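You operate a simulated robot arm through the tools that you are given. There is no shell and no other tool. Be economical: measure what you need, move in short steps, check, and stop when the job is done.

You run a simulated robot arm. Do the job below in one go: nothing can be reset, and whatever is moved stays where it is left.

## Task
Clamp the green fence up to the open carton and drop the divider in.
Fine: orange knob tight again. Then pack the bottle that the order card names.
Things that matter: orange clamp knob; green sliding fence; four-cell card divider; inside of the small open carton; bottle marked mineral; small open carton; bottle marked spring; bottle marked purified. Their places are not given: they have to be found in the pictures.

It is judged by the outcome, as a careful person would: the job done as asked, and still so three seconds after it is handed in. It fails if anything else is knocked over, pushed out of place, dropped, spilled or broken.

## Robot
A 7-joint arm with a two-finger parallel gripper, fixed in place. Base frame: the origin is at the foot of the arm, x ahead of it, y to its left, z up; the work surface is at about z = 850. Readings come in mm, rad, newtons and seconds.
With the tool pointing down near the work surface it reaches from about 320 to 740 mm from the base axis. Its first joint turns from -2.007 to 2.007 rad. Payload 3.91 kg.
Tool frame: the origin (TCP) lies between the finger pads and is the grasp point; the fingertips stand 30 mm ahead of it; z points along the fingers, y is the line along which they close. The gripper opens to 110 mm. The fingers are 20 mm wide and 10 mm thick; the gripper's body (48 by 112 mm) begins 55 mm behind the TCP.
Orientation is that of the tool frame in the base frame, as a unit quaternion [w, x, y, z]. With the fingers straight down and closing along the base's y, the tool's x points along the base's -x, its y along +y and its z along -z.

## Interface
- The arm moves only by the tool play_rows. Its argument "plan" is one flat list of numbers, 7 for each row, row after row: the shift along the tool's x, y, z in units of 30 mm (1.0 is 30 mm), then the turn, a rotation vector about the tool's x, y, z in units of 4 degrees (1.0 is 4 degrees), then the gripper command, from -1 (fully open) to 1 (shut), values between in proportion. In form: [dx, dy, dz, wx, wy, wz, hand, dx, dy, dz, wx, wy, wz, hand, ...]. A call has 1 to 12 rows; each row shifts and turns the commanded pose from where the row before left it, along the tool's axes as they then stand. A call with a number of a shift or a turn outside -1 to 1 is refused whole. Each row takes 0.2 s and may step no farther than 50 mm and 0.15 rad from the row before; otherwise, or with a gripper value out of range, the whole call is refused. A pose out of reach is approached as far as the arm can. The call stops where the force on the tool passes 40 N (or 10 N more than at its start, if that is more) or the arm is blocked; 0.2 s more then pass. The fingers move at their own pace (about 108 mm/s each) and stop on an object; they squeeze with about 43 N. The grip force told is the motor's: it shows also when the fingers shut on nothing. Time passes only in rows, and 0.2 s behind the last, so rows that do not move let the fingers close. The reply holds the time, the measured pose of the TCP, the force on the tool along the base axes, the opening and the grip force, in the units named above and with some noise, and new pictures: "show" is both (left out), scene, wrist or none.
- Cameras (640 x 400 px; columns grow to the right, rows downward): "scene" is fixed at [401.4, -500.9, 1624.8]; the picture's right is [0.99, -0.16, 0.00], its down [-0.10, -0.62, -0.78] and it looks along [0.13, 0.76, -0.63] (base axes); focal length 361 px, centre (320, 200). "wrist" rides on the gripper at [72, 17, -103] in the tool frame; the picture's right is [-0.23, 0.97, 0.00], its down [-0.76, -0.18, -0.62] and it looks along [-0.61, -0.14, 0.78] (tool axes); focal length 222 px, centre (320, 200).
- lift_body(by): slides the trunk up (or, below 0, down) by that many mm; the arm rides with it, the base frame stays. It gives what a move gives, with no picture.
- pixel_to_xyz(camera, pixels): for up to 12 pixels [column, row] of the newest picture of that camera ("zoom" is the newest enlarged one), the place [x, y, z] in the base frame of the surface seen there, good to about 3 mm. No time passes.
- close_up(camera, box): a new picture of the part [left, top, right, bottom] of that camera's present view, enlarged. No time passes.
- job_done(): hands the job in; it is judged then, once.

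Work in short steps. Measure before you move; look again where a grasp or a placing could have gone wrong, and mend it. You have 80 turns and 170 pictures in all, those below and enlarged ones among them. Open the gripper and draw the arm clear of the work before you hand the job in, unless the task says otherwise; then end with one line.

The tools are called after "Call:" as a command line: name --argument value ..., lists and objects as JSON in quotes. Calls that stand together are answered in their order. play_rows: Moves the arm, as the interface text tells. Its arguments: {"type":"object","properties":{"plan":{"type":"array","items":{"type":"number"}},"show":{"type":"string","enum":["both","scene","wrist","none"]}},"required":["plan"]} The other tools are called the same way: lift_body (by) slides the trunk up or down; pixel_to_xyz (camera, pixels) gives the place of the surface under pixels of a picture; close_up (camera, box) takes an enlarged picture of a part of a camera's view; job_done () hands the job in.

At the start:

```text
time_s: 0.0
tool_pos: [486.4, 196.7, 1232.5]
tcp_rot: [0.0, 0.0, 1.0, 0.001]
force: [-0.8, 0.7, -0.1]
opening: 110.2
gripper_force: 0.2
trunk travel left (down, up): [-825.0, 165.0]
```

scene: 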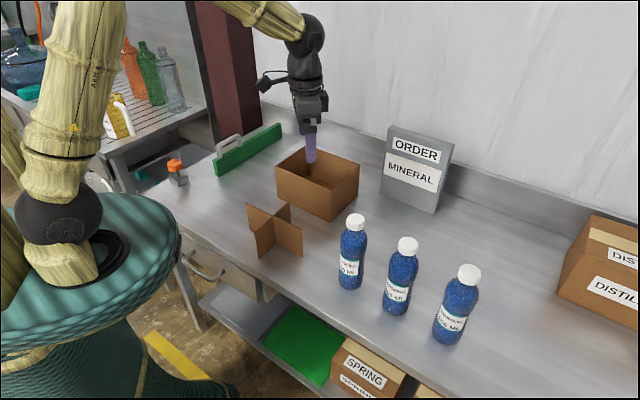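
wrist: 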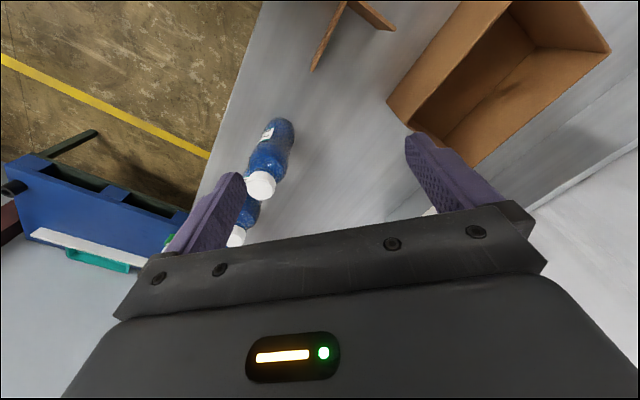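

The scene shows the order card "MINERAL" at (410,170), the fence at (247,150), knob at (175,168), carton (317,183), divider (273,230), and three bottles. I enlarge these to see the details.

Call:
close_up --camera "scene" --box '[150, 110, 310, 210]'

Call:
close_up --camera "scene" --box '[320, 205, 496, 350]'

Call:
close_up --camera "scene" --box '[230, 130, 390, 270]'

```text
4.00 times, centred on (230, 160) of scene
```

zoom: 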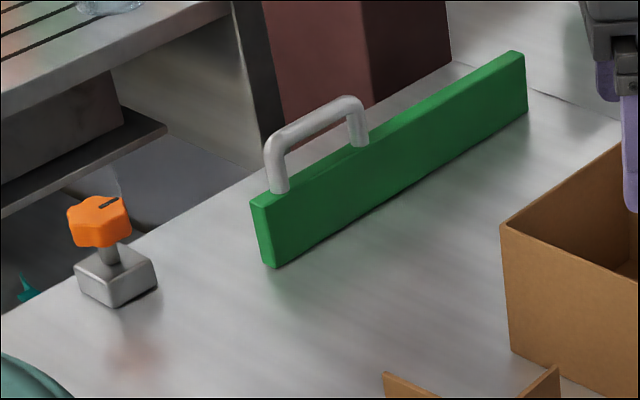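

```text
2.76 times, centred on (408, 278) of scene
```

zoom: 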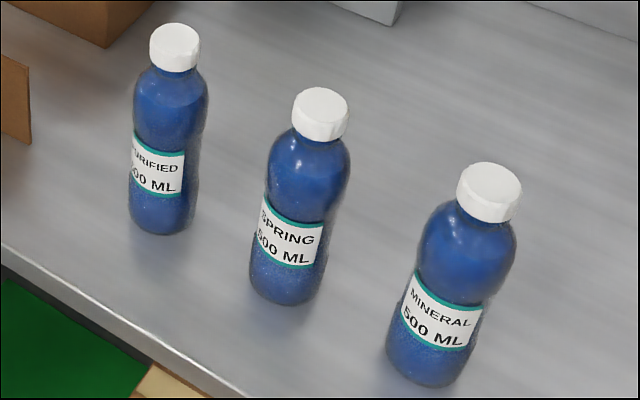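

```text
2.86 times, centred on (310, 200) of scene
```

zoom: 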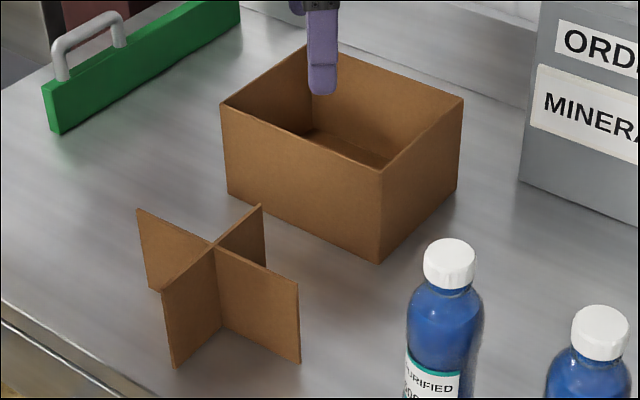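

Mineral is the rightmost bottle. Now I measure the main points in the scene picture: knob, fence ends and handle, carton rim corners, divider and bottles.

Call:
pixel_to_xyz --camera "scene" --pixels '[[174, 162], [179, 182], [217, 177], [214, 161], [280, 125], [220, 157], [239, 136], [228, 140], [247, 165], [281, 137], [170, 185], [230, 190]]'

Call:
pixel_to_xyz --camera "scene" --pixels '[[276, 166], [332, 190], [359, 164], [306, 146], [278, 195], [330, 219], [357, 194], [318, 176], [247, 203], [303, 230], [290, 205], [258, 232]]'

Call:
pixel_to_xyz --camera "scene" --pixels '[[273, 216], [260, 257], [301, 256], [469, 273], [449, 338], [407, 243], [396, 310], [355, 220], [350, 285], [455, 305], [385, 192], [435, 212]]'

```text
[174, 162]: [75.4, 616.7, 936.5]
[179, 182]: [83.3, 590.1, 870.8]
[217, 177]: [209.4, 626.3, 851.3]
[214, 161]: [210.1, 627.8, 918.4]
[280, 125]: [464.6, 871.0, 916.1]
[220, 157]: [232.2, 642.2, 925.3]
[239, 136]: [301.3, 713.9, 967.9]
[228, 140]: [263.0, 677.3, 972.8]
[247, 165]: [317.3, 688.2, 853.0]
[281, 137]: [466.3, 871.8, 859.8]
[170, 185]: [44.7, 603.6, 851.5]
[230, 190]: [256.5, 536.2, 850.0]
```

```text
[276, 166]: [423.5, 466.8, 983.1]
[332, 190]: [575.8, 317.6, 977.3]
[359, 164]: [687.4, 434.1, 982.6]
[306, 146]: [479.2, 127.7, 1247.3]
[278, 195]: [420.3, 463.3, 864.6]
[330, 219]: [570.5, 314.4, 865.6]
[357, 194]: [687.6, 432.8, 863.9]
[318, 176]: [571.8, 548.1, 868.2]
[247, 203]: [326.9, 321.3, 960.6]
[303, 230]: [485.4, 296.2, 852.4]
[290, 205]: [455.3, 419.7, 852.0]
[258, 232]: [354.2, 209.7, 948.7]
```

```text
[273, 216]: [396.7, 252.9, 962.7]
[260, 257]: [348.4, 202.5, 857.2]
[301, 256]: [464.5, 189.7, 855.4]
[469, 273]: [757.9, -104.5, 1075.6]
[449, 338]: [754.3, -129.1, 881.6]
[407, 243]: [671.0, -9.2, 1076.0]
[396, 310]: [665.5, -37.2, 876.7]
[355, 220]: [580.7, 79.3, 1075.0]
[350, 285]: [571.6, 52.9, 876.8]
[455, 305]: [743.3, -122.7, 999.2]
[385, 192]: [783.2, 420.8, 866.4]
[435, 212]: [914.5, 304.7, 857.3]
```

Fence runs along about (0.71,0.70), roughly 255 mm behind the carton's left face, with its handle at about (282,695,970). The knob is at about (72,615,930). I travel high (z≈1230) toward the knob for a closer look.

Call:
play_rows --plan '[1, 1, 0, 0, 0, 0, -1, 1, 1, 0, 0, 0, 0, -1, 1, 1, 0, 0, 0, 0, -1, 1, 1, 0, 0, 0, 0, -1, 1, 1, 0, 0, 0, 0, -1, 1, 1, 0, 0, 0, 0, -1, 1, 1, 0, 0, 0, 0, -1, 1, 1, 0, 0, 0, 0, -1, 1, 1, 0, 0, 0, 0, -1, 1, 1, 0, 0, 0, 0, -1, 1, 1, 0, 0, 0, 0, -1, 1, 1, 0, 0, 0, 0, -1]'

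```text
time_s: 2.6
tool_pos: [125.8, 558.4, 1232.4]
tcp_rot: [-0.001, 0.0, 1.0, 0.0]
force: [0.0, 0.0, 0.6]
opening: 110.2
gripper_force: 0.0
trunk travel left (down, up): [-825.0, 165.0]
```

scene: 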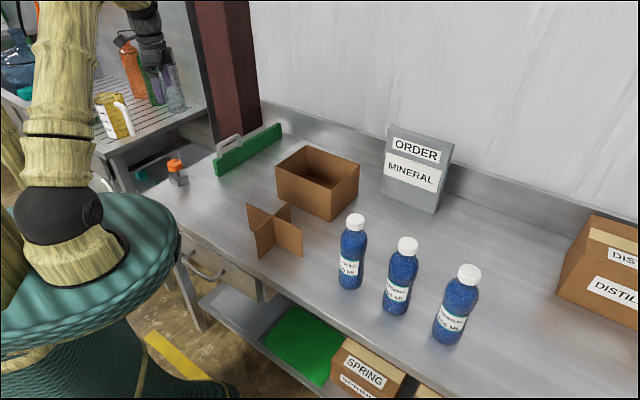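
wrist: 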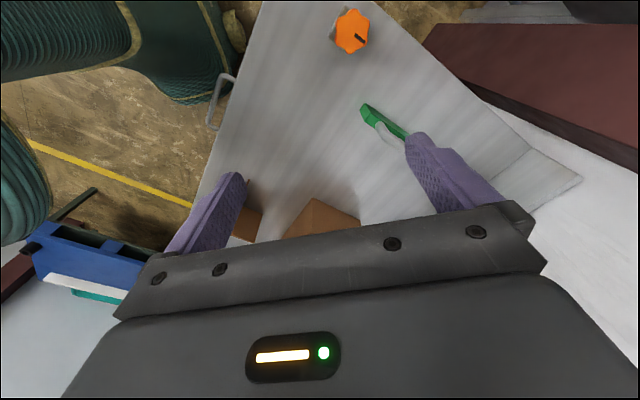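

The wrist sees the knob at (350,32) with a black mark. I enlarge it and measure.

Call:
close_up --camera "wrist" --box '[310, 0, 406, 60]'

Call:
pixel_to_xyz --camera "wrist" --pixels '[[335, 32], [369, 32], [350, 12], [350, 50], [350, 32], [360, 38], [340, 60]]'

```text
6.67 times, centred on (358, 30) of wrist
```

zoom: 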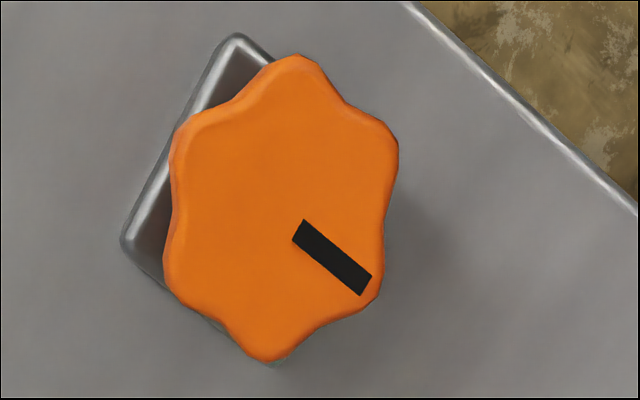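

```text
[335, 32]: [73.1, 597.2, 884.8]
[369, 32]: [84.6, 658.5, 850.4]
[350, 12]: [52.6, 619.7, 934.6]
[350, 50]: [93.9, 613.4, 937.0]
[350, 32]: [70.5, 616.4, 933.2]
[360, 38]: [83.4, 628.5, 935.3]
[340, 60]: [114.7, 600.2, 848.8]
```

Precise knob centre, lobes and mark direction from the enlarged picture.

Call:
pixel_to_xyz --camera "zoom" --pixels '[[281, 208], [300, 235], [365, 282], [294, 62], [385, 128], [378, 288], [272, 352], [172, 290], [182, 135], [235, 50], [130, 240]]'

```text
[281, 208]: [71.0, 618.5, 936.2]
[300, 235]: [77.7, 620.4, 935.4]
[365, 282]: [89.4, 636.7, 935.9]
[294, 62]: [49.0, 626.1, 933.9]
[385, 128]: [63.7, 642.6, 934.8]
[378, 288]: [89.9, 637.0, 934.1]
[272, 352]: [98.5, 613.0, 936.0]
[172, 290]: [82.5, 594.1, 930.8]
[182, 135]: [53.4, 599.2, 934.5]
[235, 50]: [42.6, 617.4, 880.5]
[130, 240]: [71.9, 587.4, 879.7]
```

Knob centre ≈ (73,619), top z 936, lobes at 45°+60k, valleys at 75°. I move over it, turn the tool 15° clockwise so the fingers go into opposite valleys, and descend most of the way.

Call:
play_rows --plan '[0.88, 1, 0, 0, 0, 0, -1, 0.88, 1, 0, 0, 0, 0, -1, 0, 0, 1, 0, 0, 0.9375, -1, 0, 0, 1, 0, 0, 0.9375, -1, 0, 0, 1, 0, 0, 0.9375, -1, 0, 0, 1, 0, 0, 0.9375, -1, 0, 0, 1, 0, 0, 0, -1, 0, 0, 1, 0, 0, 0, -1, 0, 0, 1, 0, 0, 0, -1, 0, 0, 1, 0, 0, 0, -1]'

```text
time_s: 4.8
tool_pos: [74.0, 618.3, 990.6]
tcp_rot: [0.0, 0.131, 0.991, 0.0]
force: [-0.5, -0.1, -0.3]
opening: 109.9
gripper_force: 0.0
trunk travel left (down, up): [-825.0, 165.0]
```

scene: 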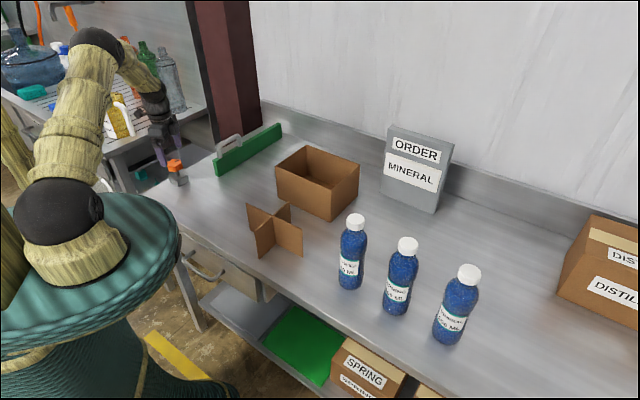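
wrist: 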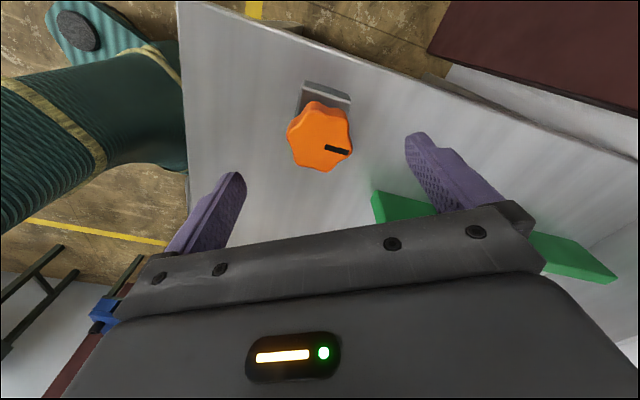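

Aligned; descend 58 mm to z≈932 and close on the knob.

Call:
play_rows --plan '[0, 0, 1, 0, 0, 0, -1, 0, 0, 0.95, 0, 0, 0, -1, 0, 0, 0, 0, 0, 0, 1, 0, 0, 0, 0, 0, 0, 1, 0, 0, 0, 0, 0, 0, 1]' --show "wrist"

```text
time_s: 6.0
tool_pos: [74.9, 619.2, 933.4]
tcp_rot: [0.0, 0.131, 0.991, 0.001]
force: [0.7, 8.5, -0.7]
opening: 53.6
gripper_force: 45.2
trunk travel left (down, up): [-825.0, 165.0]
```

wrist: 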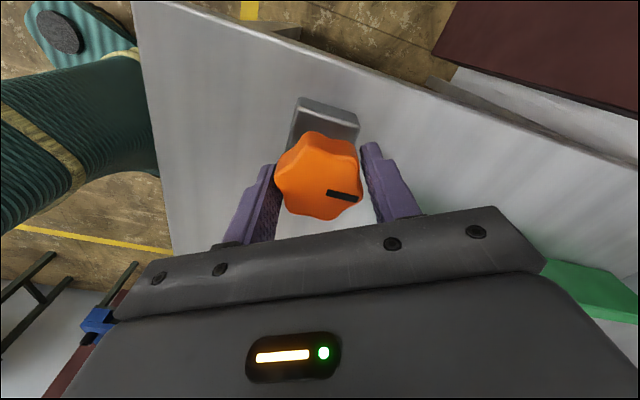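

Gripped at 53.6 mm. Now turn counterclockwise (−wz) 44° and check.

Call:
play_rows --plan '[0, 0, 0, 0, 0, -1, 1, 0, 0, 0, 0, 0, -1, 1, 0, 0, 0, 0, 0, -1, 1, 0, 0, 0, 0, 0, -1, 1, 0, 0, 0, 0, 0, -1, 1, 0, 0, 0, 0, 0, -1, 1, 0, 0, 0, 0, 0, -1, 1, 0, 0, 0, 0, 0, -1, 1, 0, 0, 0, 0, 0, -1, 1, 0, 0, 0, 0, 0, -1, 1, 0, 0, 0, 0, 0, -1, 1]' --show "wrist"

```text
time_s: 8.4
tool_pos: [74.4, 618.4, 933.3]
tcp_rot: [0.0, -0.251, 0.968, 0.0]
force: [2.9, 16.8, 2.6]
opening: 53.1
gripper_force: 44.8
trunk travel left (down, up): [-825.0, 165.0]
```

wrist: 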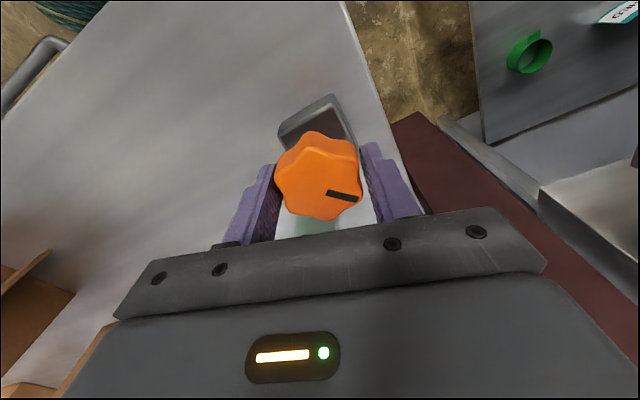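

The knob turned with the tool while its block stayed. Continue 48° (total 92°).

Call:
play_rows --plan '[0, 0, 0, 0, 0, -1, 1, 0, 0, 0, 0, 0, -1, 1, 0, 0, 0, 0, 0, -1, 1, 0, 0, 0, 0, 0, -1, 1, 0, 0, 0, 0, 0, -1, 1, 0, 0, 0, 0, 0, -1, 1, 0, 0, 0, 0, 0, -1, 1, 0, 0, 0, 0, 0, -1, 1, 0, 0, 0, 0, 0, -1, 1, 0, 0, 0, 0, 0, -1, 1, 0, 0, 0, 0, 0, -1, 1, 0, 0, 0, 0, 0, -1, 1]' --show "wrist"

```text
time_s: 11.0
tool_pos: [73.7, 618.8, 932.5]
tcp_rot: [-0.001, -0.623, 0.782, -0.001]
force: [1.5, 14.7, 8.6]
opening: 52.9
gripper_force: 45.1
trunk travel left (down, up): [-825.0, 165.0]
```

wrist: 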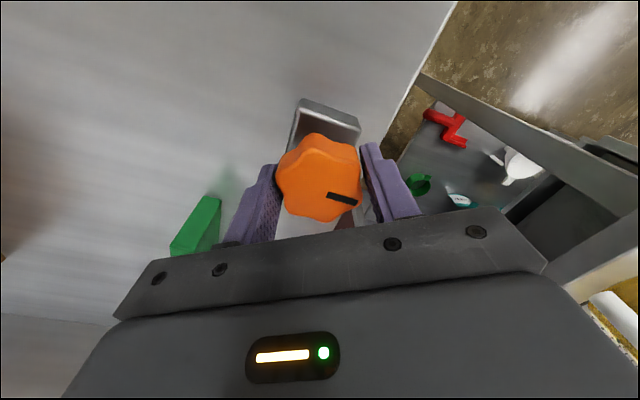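

Turned 92° without a stop. I add 28° more for a sure release (120° in all).

Call:
play_rows --plan '[0, 0, 0, 0, 0, -1, 1, 0, 0, 0, 0, 0, -1, 1, 0, 0, 0, 0, 0, -1, 1, 0, 0, 0, 0, 0, -1, 1, 0, 0, 0, 0, 0, -1, 1, 0, 0, 0, 0, 0, -1, 1, 0, 0, 0, 0, 0, -1, 1, 0, 0, 0, 0, 0, 0, 1]' --show "wrist"

```text
time_s: 12.8
tool_pos: [74.8, 617.6, 933.8]
tcp_rot: [0.001, 0.794, -0.608, 0.0]
force: [4.2, 8.4, 2.4]
opening: 52.9
gripper_force: 44.4
trunk travel left (down, up): [-825.0, 165.0]
```

wrist: 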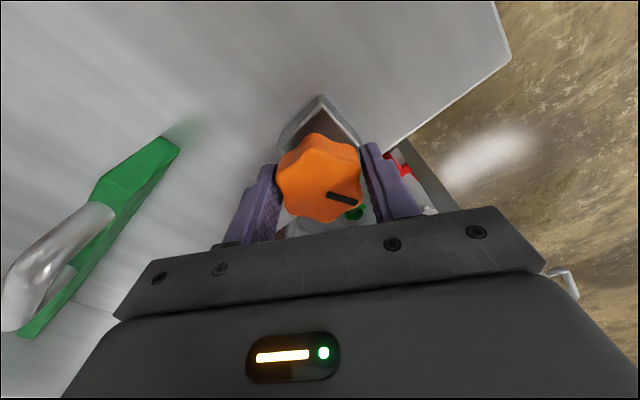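

Knob loosened by 120° (mark now at ~165°). Release, rise, and turn back 60° so the fingers will close across the fence.

Call:
play_rows --plan '[0, 0, 0, 0, 0, 0, -1, 0, 0, 0, 0, 0, 0, -1, 0, 0, -1, 0, 0, 0, -1, 0, 0, -1, 0, 0, 0, -1, 0, 0, -1, 0, 0, 1, -1, 0, 0, -1, 0, 0, 1, -1, 0, 0, -1, 0, 0, 1, -1, 0, 0, -1, 0, 0, 1, -1, 0, 0, -1, 0, 0, 1, -1, 0, 0, 0, 0, 0, 1, -1, 0, 0, 0, 0, 0, 1, -1, 0, 0, 0, 0, 0, 1, -1]' --show "none"

Call:
play_rows --plan '[0, 0, 0, 0, 0, 1, -1, 0, 0, 0, 0, 0, 1, -1, 0, 0, 0, 0, 0, 1, -1, 0, 0, 0, 0, 0, 1, -1, 0, 0, 0, 0, 0, 1, -1, 0, 0, 0, 0, 0, 1, -1, 0, 0, 0, 0, 0, 1, -1]'

```text
time_s: 15.4
tool_pos: [74.1, 617.6, 1143.0]
tcp_rot: [0.0, -0.594, 0.804, 0.0]
force: [-0.4, 0.0, -0.5]
opening: 109.9
gripper_force: 0.0
trunk travel left (down, up): [-825.0, 165.0]
```

```text
time_s: 17.0
tool_pos: [74.2, 616.5, 1144.5]
tcp_rot: [0.0, -0.382, 0.924, 0.001]
force: [-0.5, 0.0, -0.1]
opening: 110.0
gripper_force: 0.1
trunk travel left (down, up): [-825.0, 165.0]
```

scene: 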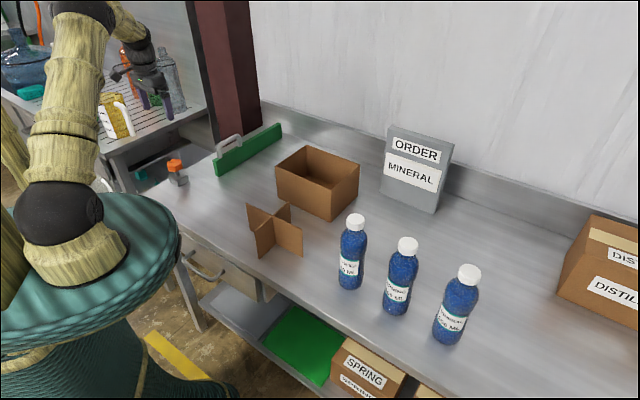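
wrist: 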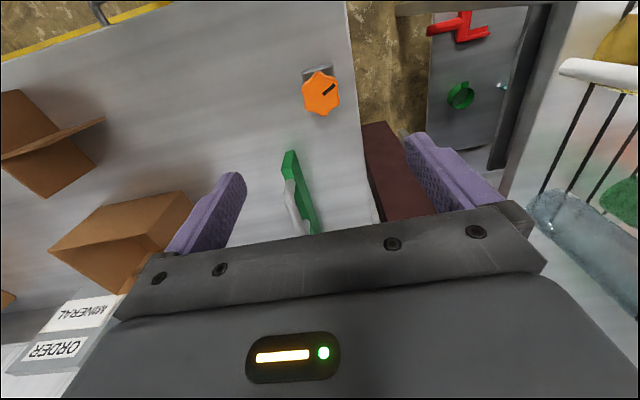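

Measure the handle bar more exactly with an enlarged scene picture.

Call:
close_up --camera "scene" --box '[205, 115, 285, 180]'

```text
6.15 times, centred on (245, 148) of scene
```

zoom: 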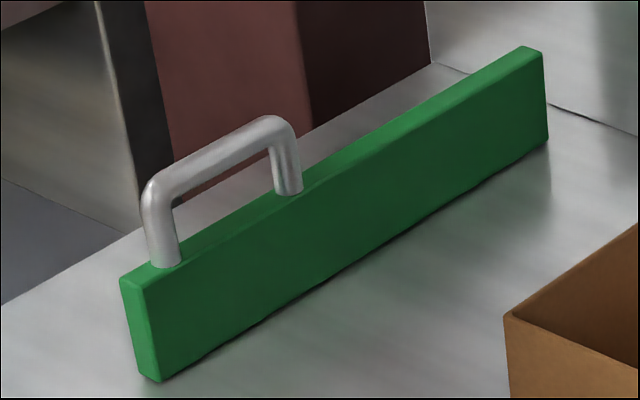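

Call:
pixel_to_xyz --camera "zoom" --pixels '[[150, 200], [163, 250], [215, 160], [268, 125], [285, 180], [160, 272], [122, 282], [525, 48], [541, 56], [542, 140], [160, 378], [506, 316]]'

```text
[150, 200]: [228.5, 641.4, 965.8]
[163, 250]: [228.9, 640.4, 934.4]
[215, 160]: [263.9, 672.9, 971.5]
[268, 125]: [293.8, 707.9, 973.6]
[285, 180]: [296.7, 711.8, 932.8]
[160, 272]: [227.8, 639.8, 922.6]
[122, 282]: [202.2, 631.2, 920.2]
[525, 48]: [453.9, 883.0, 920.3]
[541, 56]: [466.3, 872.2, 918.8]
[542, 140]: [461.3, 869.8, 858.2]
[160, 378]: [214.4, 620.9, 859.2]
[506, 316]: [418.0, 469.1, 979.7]
```

Handle bar runs from (228,641) to (297,711), top z≈975. I move above its middle (261,680) and look.

Call:
play_rows --plan '[-0.986, -0.483, 0.45, 0, 0, 0, -1, -0.986, -0.483, 0.45, 0, 0, 0, -1, -0.986, -0.483, 0.45, 0, 0, 0, -1, -0.986, -0.483, 0.45, 0, 0, 0, -1, -0.986, -0.483, 0.45, 0, 0, 0, -1, -0.986, -0.483, 0.45, 0, 0, 0, -1]'

```text
time_s: 18.4
tool_pos: [259.6, 673.1, 1062.5]
tcp_rot: [-0.001, -0.383, 0.924, 0.0]
force: [0.3, -0.2, 0.0]
opening: 109.9
gripper_force: 0.0
out of reach, approached as far as the arm can: row 6
trunk travel left (down, up): [-825.0, 165.0]
```

scene: 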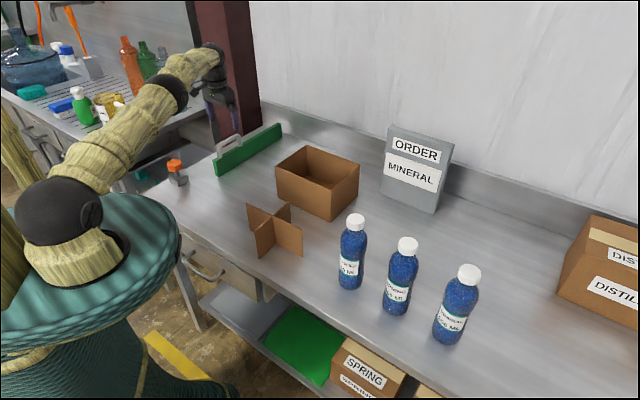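
wrist: 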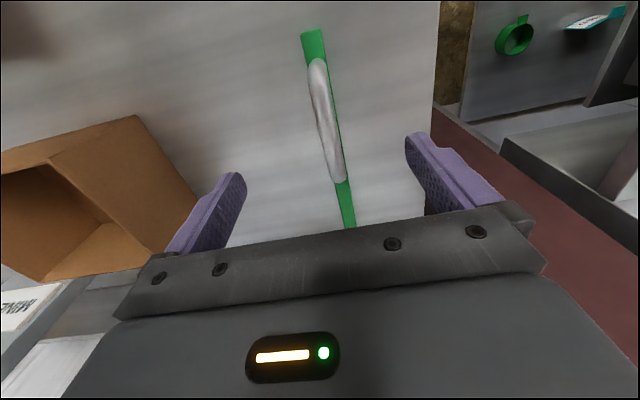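

Reach limit grazed, so I shift 17 mm back along the bar, toward the near post, and descend to z≈966.

Call:
play_rows --plan '[0.57, 0, 0, 0, 0, 0, -1, 0, 0, 1, 0, 0, 0, -1, 0, 0, 1, 0, 0, 0, -1, 0, 0, 0.6, 0, 0, 0, -1]'

```text
time_s: 19.4
tool_pos: [246.7, 661.9, 984.5]
tcp_rot: [0.001, -0.383, 0.924, 0.0]
force: [0.2, 0.6, 0.2]
opening: 110.0
gripper_force: 0.1
trunk travel left (down, up): [-825.0, 165.0]
```

scene: 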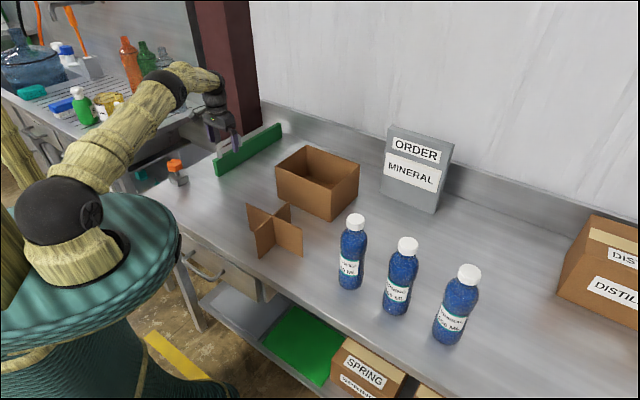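
wrist: 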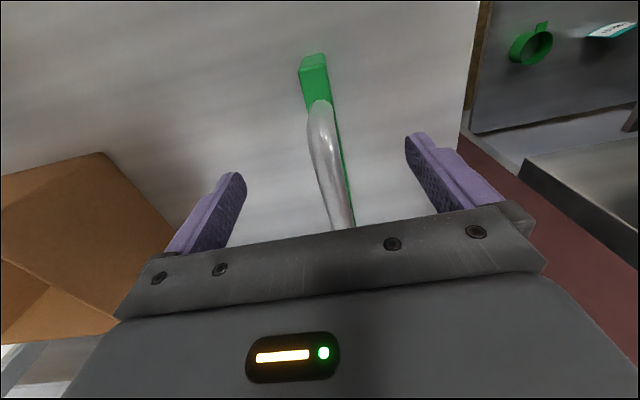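

The bar sits between the fingers (column ~325). Descend 19 mm and close.

Call:
play_rows --plan '[0, 0, 0.63, 0, 0, 0, -1, 0, 0, 0, 0, 0, 0, 1, 0, 0, 0, 0, 0, 0, 1, 0, 0, 0, 0, 0, 0, 1, 0, 0, 0, 0, 0, 0, 1]' --show "wrist"

```text
time_s: 20.6
tool_pos: [247.3, 663.0, 965.7]
tcp_rot: [0.0, -0.383, 0.924, -0.001]
force: [-2.2, 1.4, 0.5]
opening: 17.8
gripper_force: 44.3
trunk travel left (down, up): [-825.0, 165.0]
```

wrist: 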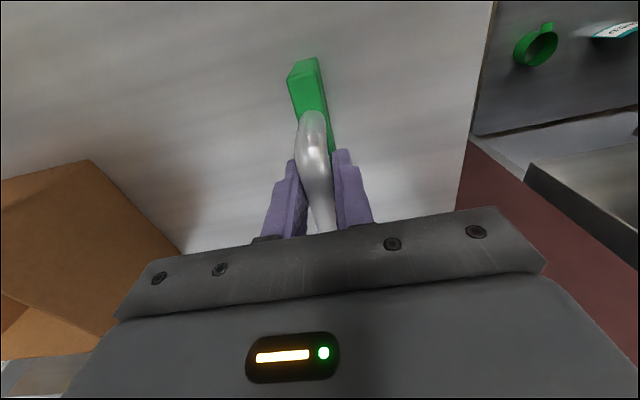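

Bar gripped (17.8 mm). But the carton rim (982) is taller than the bar, and a finger here would meet the carton wall at the end of the slide; the near post lies just outside the carton's edge. I regrip 32 mm nearer, on the bar's outer end.

Call:
play_rows --plan '[0, 0, 0, 0, 0, 0, 0.5, 0, 0, 0, 0, 0, 0, 0.5, 0.53, 0, 0, 0, 0, 0, 0.5, 0.53, 0, 0, 0, 0, 0, 0.5, 0, 0, 0, 0, 0, 0, 1, 0, 0, 0, 0, 0, 0, 1, 0, 0, 0, 0, 0, 0, 1]'

Call:
close_up --camera "wrist" --box '[220, 40, 420, 240]'

```text
time_s: 22.2
tool_pos: [224.7, 639.5, 965.3]
tcp_rot: [0.001, -0.383, 0.924, 0.001]
force: [1.9, 1.4, 0.5]
opening: 17.4
gripper_force: 45.1
trunk travel left (down, up): [-825.0, 165.0]
```

scene: 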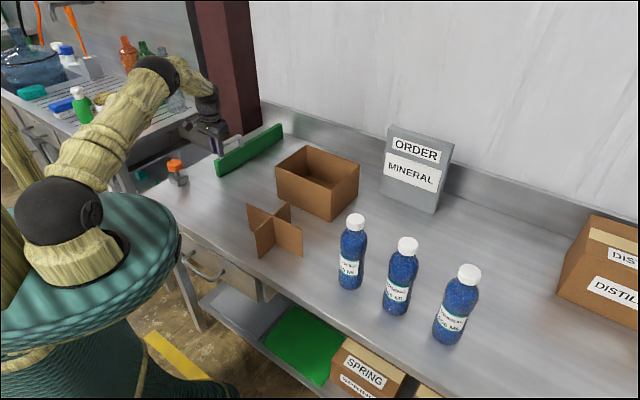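
wrist: 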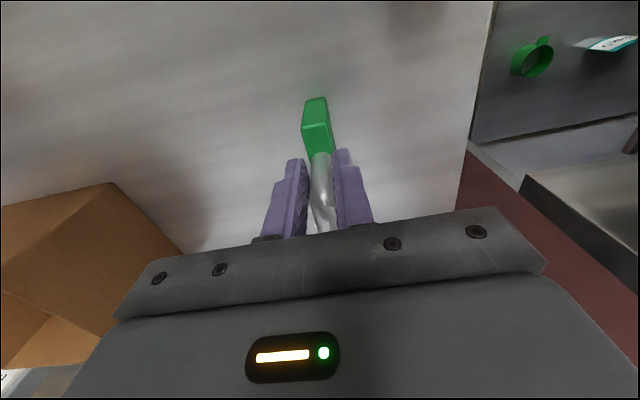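

```text
2.00 times, centred on (320, 140) of wrist
```

zoom: 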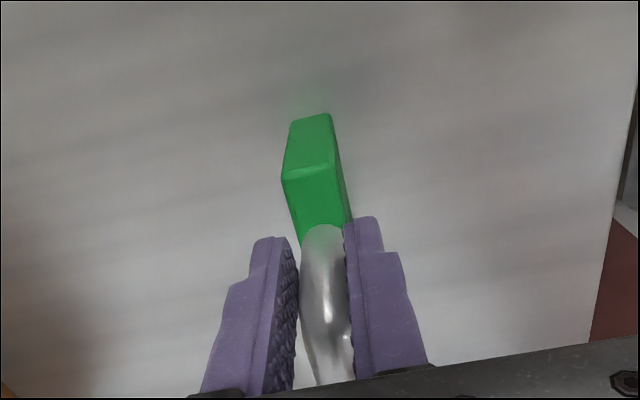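

Good grip at v≈611. Slide 60 mm toward the carton (−tool y) and check.

Call:
play_rows --plan '[0, -0.5, 0, 0, 0, 0, 1, 0, -0.5, 0, 0, 0, 0, 1, 0, -0.5, 0, 0, 0, 0, 1, 0, -0.5, 0, 0, 0, 0, 1]'

```text
time_s: 23.2
tool_pos: [268.1, 596.2, 966.6]
tcp_rot: [0.0, -0.383, 0.924, 0.0]
force: [2.7, 3.8, 3.5]
opening: 17.7
gripper_force: 44.9
trunk travel left (down, up): [-825.0, 165.0]
```

scene: 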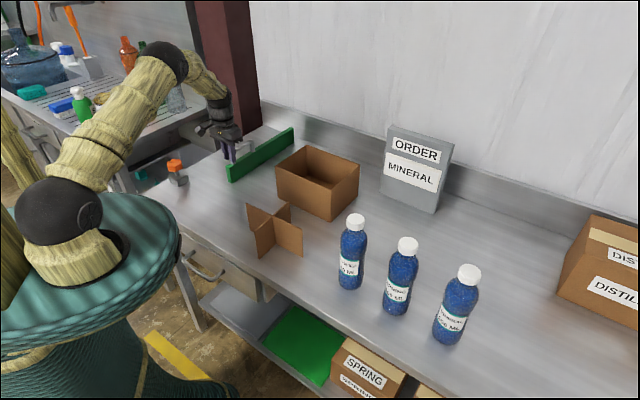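
wrist: 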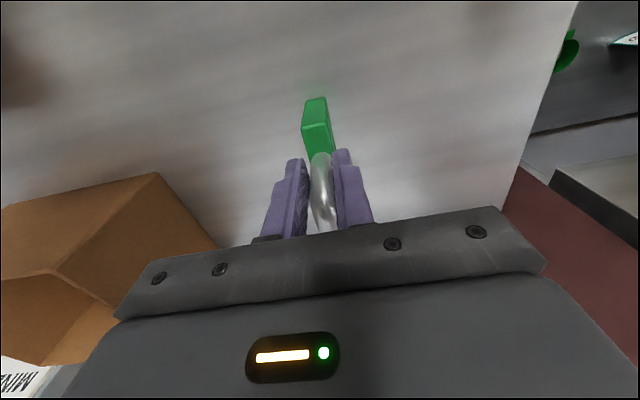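

The fence slides freely. Continue 150 mm, leaving about 40 mm, then measure the gap.

Call:
play_rows --plan '[0, -0.5, 0, 0, 0, 0, 1, 0, -0.5, 0, 0, 0, 0, 1, 0, -0.5, 0, 0, 0, 0, 1, 0, -0.5, 0, 0, 0, 0, 1, 0, -0.5, 0, 0, 0, 0, 1, 0, -0.5, 0, 0, 0, 0, 1, 0, -0.5, 0, 0, 0, 0, 1, 0, -0.5, 0, 0, 0, 0, 1, 0, -0.5, 0, 0, 0, 0, 1, 0, -0.5, 0, 0, 0, 0, 1]'

Call:
close_up --camera "scene" --box '[220, 110, 380, 220]'

```text
time_s: 25.4
tool_pos: [374.6, 490.7, 964.9]
tcp_rot: [0.0, -0.383, 0.924, 0.0]
force: [1.3, 0.9, 5.3]
opening: 18.0
gripper_force: 45.5
trunk travel left (down, up): [-825.0, 165.0]
```

scene: 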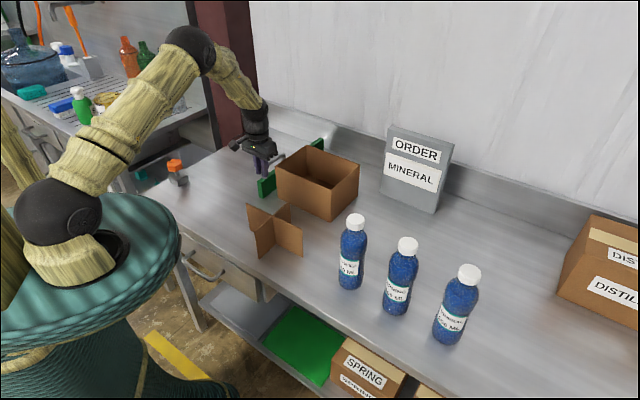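
wrist: 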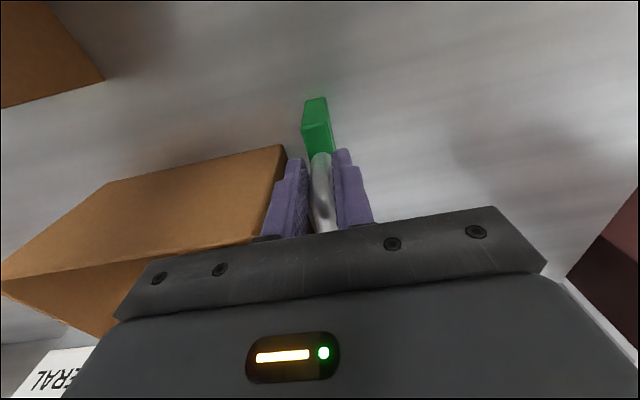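

```text
3.64 times, centred on (300, 165) of scene
```

zoom: 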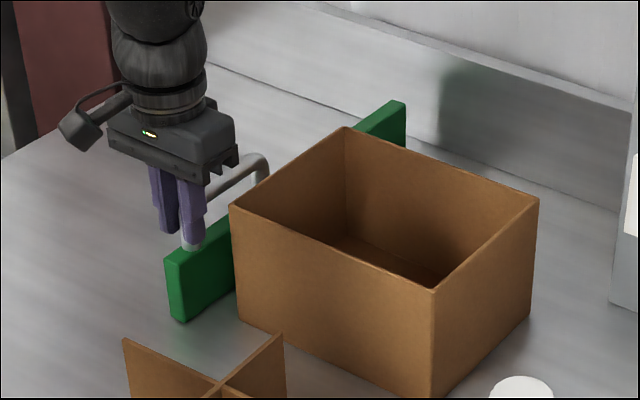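

Measure the carton's near vertical edge and rim, and the fence front corner.

Call:
pixel_to_xyz --camera "zoom" --pixels '[[233, 212], [236, 250], [240, 312], [232, 206], [434, 296], [434, 390], [538, 203], [345, 129], [184, 318], [181, 266], [280, 168], [184, 290]]'

Call:
pixel_to_xyz --camera "wrist" --pixels '[[281, 150], [275, 165], [268, 185], [262, 205], [308, 125], [331, 122]]'

```text
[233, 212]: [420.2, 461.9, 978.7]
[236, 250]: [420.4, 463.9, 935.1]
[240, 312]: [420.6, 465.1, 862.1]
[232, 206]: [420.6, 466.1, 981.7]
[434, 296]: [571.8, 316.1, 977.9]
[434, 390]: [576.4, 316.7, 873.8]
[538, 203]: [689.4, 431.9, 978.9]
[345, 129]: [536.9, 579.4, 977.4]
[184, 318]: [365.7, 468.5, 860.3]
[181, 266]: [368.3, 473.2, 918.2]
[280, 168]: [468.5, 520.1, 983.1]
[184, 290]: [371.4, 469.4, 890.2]
```

```text
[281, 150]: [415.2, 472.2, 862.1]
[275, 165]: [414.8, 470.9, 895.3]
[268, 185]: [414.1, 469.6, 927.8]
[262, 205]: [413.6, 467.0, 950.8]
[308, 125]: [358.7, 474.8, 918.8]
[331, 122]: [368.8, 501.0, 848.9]
```

Gap is about 36 mm and the finger clears the carton's corner by about 4 mm. Advance 28 mm slowly, then look closely.

Call:
play_rows --plan '[0, -0.24, 0, 0, 0, 0, 1, 0, -0.24, 0, 0, 0, 0, 1, 0, -0.24, 0, 0, 0, 0, 1, 0, -0.21, 0, 0, 0, 0, 1]'

Call:
close_up --camera "scene" --box '[250, 125, 346, 215]'

Call:
close_up --camera "wrist" --box '[240, 80, 360, 230]'

```text
time_s: 26.4
tool_pos: [394.0, 470.9, 966.3]
tcp_rot: [-0.001, -0.382, 0.924, 0.0]
force: [0.0, 2.2, 8.4]
opening: 17.6
gripper_force: 44.7
trunk travel left (down, up): [-825.0, 165.0]
```

scene: 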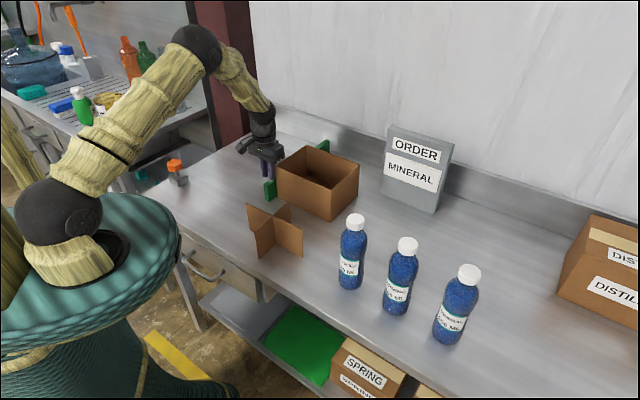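
wrist: 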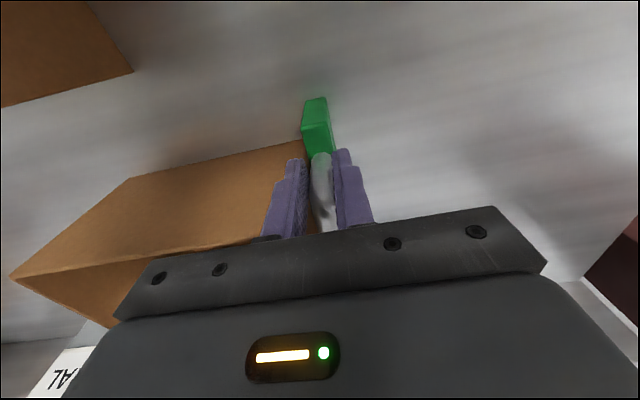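

```text
4.44 times, centred on (298, 170) of scene
```

zoom: 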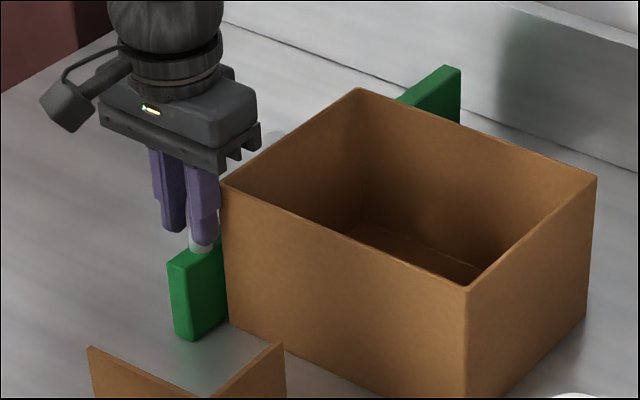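

```text
2.67 times, centred on (300, 155) of wrist
```

zoom: 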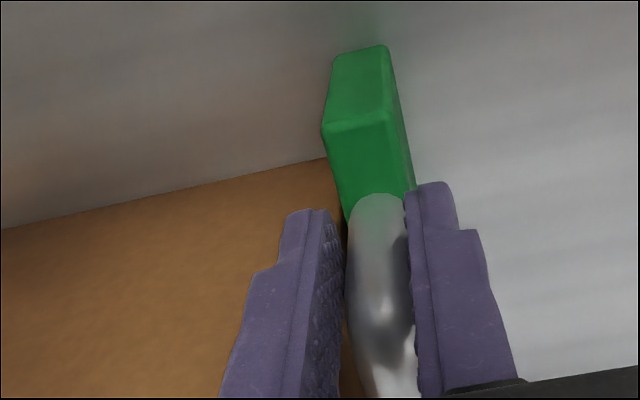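

Gap is now roughly 8–10 mm. Reference: carton rim corner at zoom (470,290) and (596,178). Advance 6 mm and compare.

Call:
play_rows --plan '[0, -0.1, 0, 0, 0, 0, 1, 0, -0.1, 0, 0, 0, 0, 1, 0, 0, 0, 0, 0, 0, 1]' --show "none"

Call:
close_up --camera "scene" --box '[250, 125, 346, 215]'

Call:
close_up --camera "wrist" --box '[280, 90, 360, 160]'

```text
time_s: 27.2
tool_pos: [397.3, 467.8, 966.1]
tcp_rot: [0.0, -0.383, 0.924, -0.001]
force: [8.3, 3.6, 8.0]
opening: 17.6
gripper_force: 44.9
trunk travel left (down, up): [-825.0, 165.0]
```

```text
4.44 times, centred on (298, 170) of scene
```

zoom: 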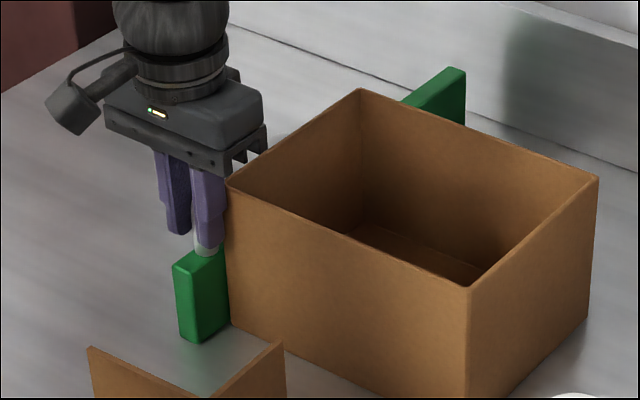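

```text
5.71 times, centred on (320, 125) of wrist
```

zoom: 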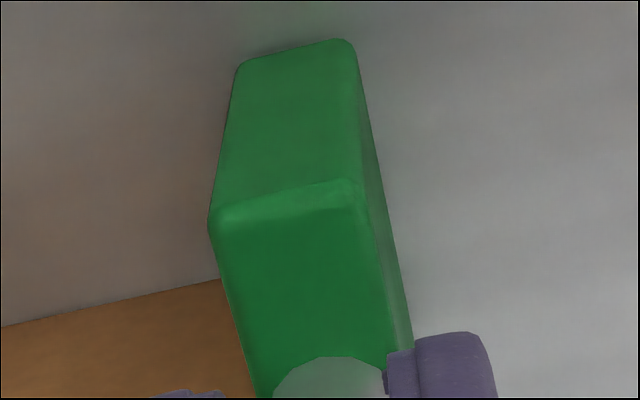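

The carton's left rim corner seems shifted slightly, (222,183)→(228,180). Measure whether contact has been made.

Call:
close_up --camera "scene" --box '[270, 150, 302, 205]'

Call:
pixel_to_xyz --camera "scene" --pixels '[[276, 166], [332, 190], [359, 164], [278, 195], [330, 219], [357, 194]]'

```text
7.27 times, centred on (286, 178) of scene
```

zoom: 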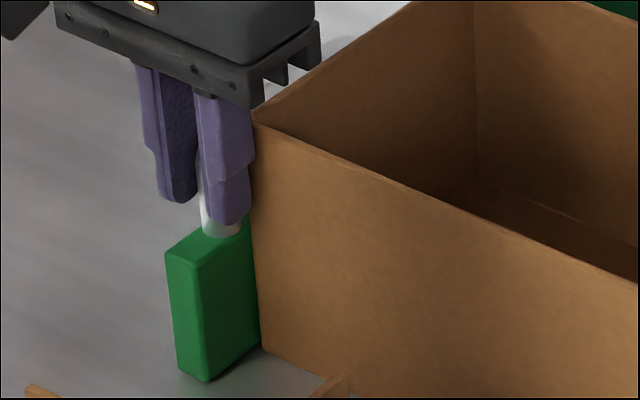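

```text
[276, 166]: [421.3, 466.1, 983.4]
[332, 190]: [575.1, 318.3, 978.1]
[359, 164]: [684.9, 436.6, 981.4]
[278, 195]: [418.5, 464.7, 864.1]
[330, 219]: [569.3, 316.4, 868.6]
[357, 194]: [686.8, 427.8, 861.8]
```

Corner B and D have not moved; the finger merely occludes corner A. I measure the fence's front face against the carton's left rim with the same picture.

Call:
pixel_to_xyz --camera "zoom" --pixels '[[220, 290], [235, 300], [245, 320], [215, 340], [225, 360], [250, 270], [267, 345], [262, 250], [262, 200], [330, 62], [370, 32], [270, 330]]'

```text
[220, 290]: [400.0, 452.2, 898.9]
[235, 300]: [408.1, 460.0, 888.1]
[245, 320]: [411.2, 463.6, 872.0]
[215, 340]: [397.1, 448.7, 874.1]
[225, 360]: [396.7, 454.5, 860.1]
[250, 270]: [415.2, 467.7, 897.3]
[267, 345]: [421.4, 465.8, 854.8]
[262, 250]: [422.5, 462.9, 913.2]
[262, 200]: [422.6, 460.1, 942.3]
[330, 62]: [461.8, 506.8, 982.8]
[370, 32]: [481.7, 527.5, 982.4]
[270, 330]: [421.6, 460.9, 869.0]
```

Fence front face at u≈−37, carton face at u≈−33: about 3–4 mm gap. Advance 3 mm.

Call:
play_rows --plan '[0, -0.1, 0, 0, 0, 0, 1, 0, 0, 0, 0, 0, 0, 1]' --show "none"

Call:
close_up --camera "scene" --box '[250, 125, 346, 215]'

Call:
pixel_to_xyz --camera "zoom" --pixels '[[205, 290], [212, 290], [218, 300], [205, 310], [210, 280], [215, 310], [290, 138], [310, 124], [330, 108], [470, 291], [597, 180]]'

```text
time_s: 27.8
tool_pos: [399.4, 465.4, 964.9]
tcp_rot: [0.001, -0.383, 0.924, 0.001]
force: [1.3, 3.9, 8.2]
opening: 17.7
gripper_force: 44.9
trunk travel left (down, up): [-825.0, 165.0]
```

```text
4.44 times, centred on (298, 170) of scene
```

zoom: 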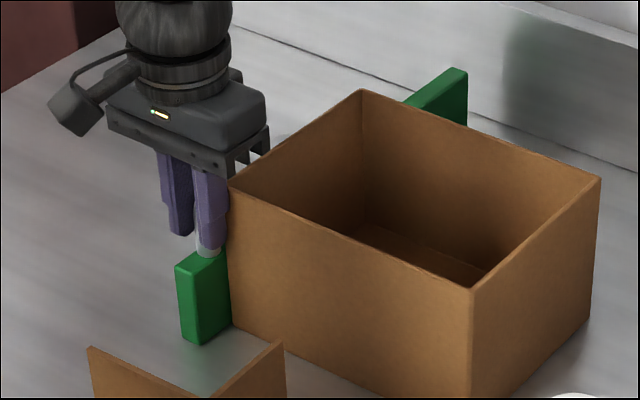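

```text
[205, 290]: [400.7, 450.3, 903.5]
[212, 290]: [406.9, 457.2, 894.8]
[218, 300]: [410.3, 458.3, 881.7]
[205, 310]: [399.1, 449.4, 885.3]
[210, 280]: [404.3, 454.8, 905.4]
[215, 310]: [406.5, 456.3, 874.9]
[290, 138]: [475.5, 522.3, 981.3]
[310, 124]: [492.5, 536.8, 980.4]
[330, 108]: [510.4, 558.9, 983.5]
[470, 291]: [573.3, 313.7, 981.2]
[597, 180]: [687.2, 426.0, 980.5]
```

Fence and carton readings are now about 1–3 mm apart. To tell whether contact exists, I take a strong zoom of the carton's far corner before and after a 1.5 mm nudge.

Call:
close_up --camera "scene" --box '[344, 152, 374, 176]'

Call:
play_rows --plan '[0, -0.05, 0, 0, 0, 0, 1, 0, 0, 0, 0, 0, 0, 1]' --show "none"

Call:
close_up --camera "scene" --box '[344, 152, 374, 176]'

```text
16.00 times, centred on (359, 164) of scene
```

zoom: 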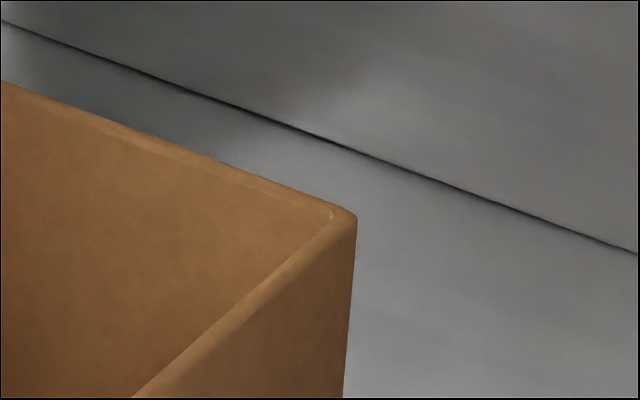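

```text
time_s: 28.4
tool_pos: [400.2, 464.3, 966.0]
tcp_rot: [0.0, -0.382, 0.924, 0.0]
force: [1.0, 5.4, 8.5]
opening: 17.7
gripper_force: 44.9
trunk travel left (down, up): [-825.0, 165.0]
```

```text
16.00 times, centred on (359, 164) of scene
```

zoom: 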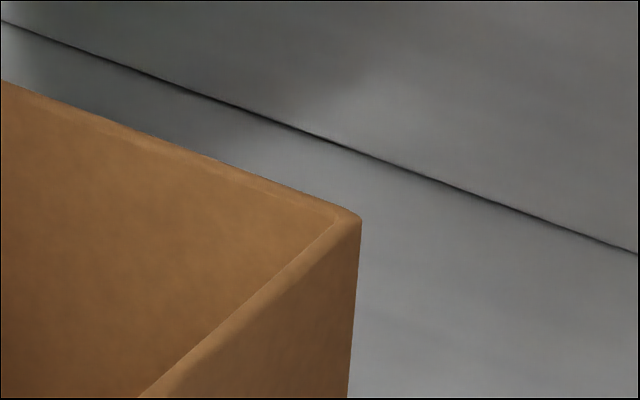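

The corner moved 1 mm with the nudge, so the fence now touches the carton. Stop pushing: open slightly, back out of the handle's outer end, and rise.

Call:
play_rows --plan '[0, 0, 0, 0, 0, 0, 0.6, 0, 0, 0, 0, 0, 0, 0.6, 0.3, 0, 0, 0, 0, 0, 0.6, 0.7, 0, 0, 0, 0, 0, 0.6, 0.3, 0, -0.5, 0, 0, 0, 0.6, 0, 0, -1, 0, 0, 0, -1, 0, 0, -1, 0, 0, 0, -1, 0, 0, -1, 0, 0, 0, -1, 0, 0, -1, 0, 0, 0, -1, 0, 0, -1, 0, 0, 0, -1]'

Call:
close_up --camera "scene" --box '[250, 125, 346, 215]'

```text
time_s: 30.6
tool_pos: [372.4, 436.9, 1131.8]
tcp_rot: [0.0, -0.383, 0.924, 0.0]
force: [-0.3, -1.3, -0.3]
opening: 109.9
gripper_force: 0.1
trunk travel left (down, up): [-825.0, 165.0]
```

scene: 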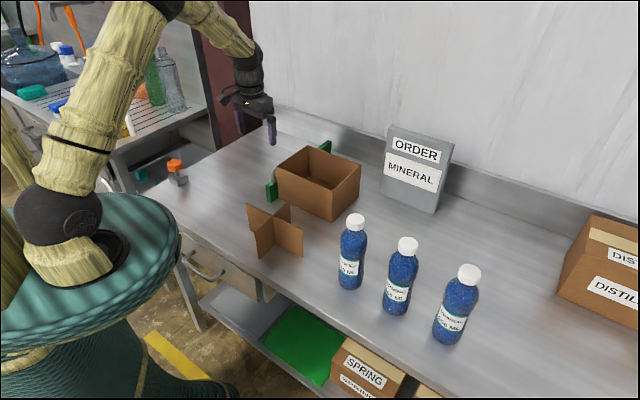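
wrist: 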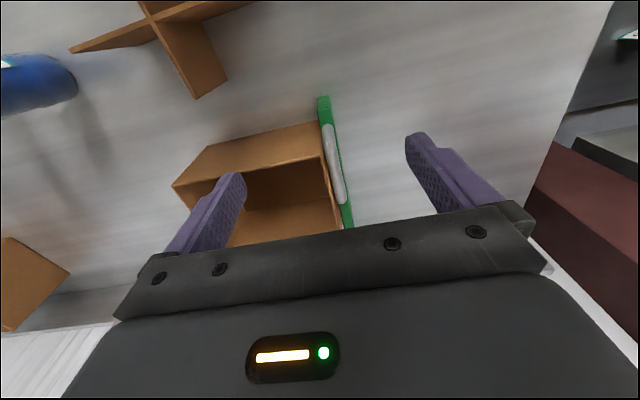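

```text
4.44 times, centred on (298, 170) of scene
```

zoom: 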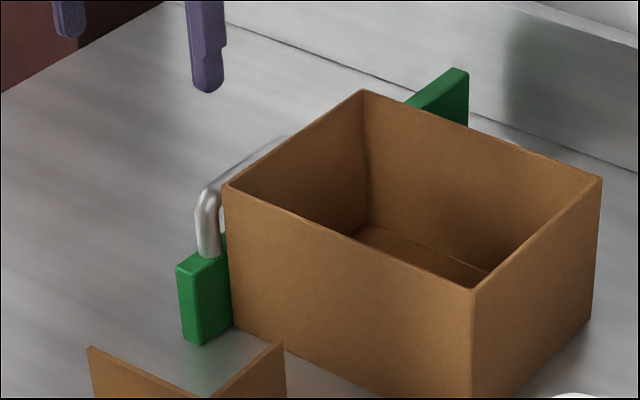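

Check the contact line between fence and carton from above.

Call:
close_up --camera "wrist" --box '[290, 90, 370, 230]'

```text
2.86 times, centred on (330, 160) of wrist
```

zoom: 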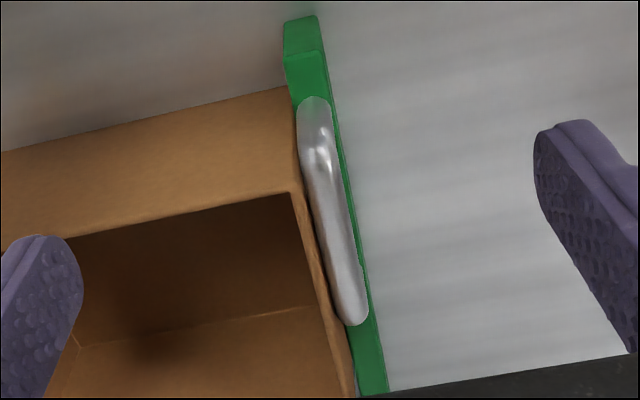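

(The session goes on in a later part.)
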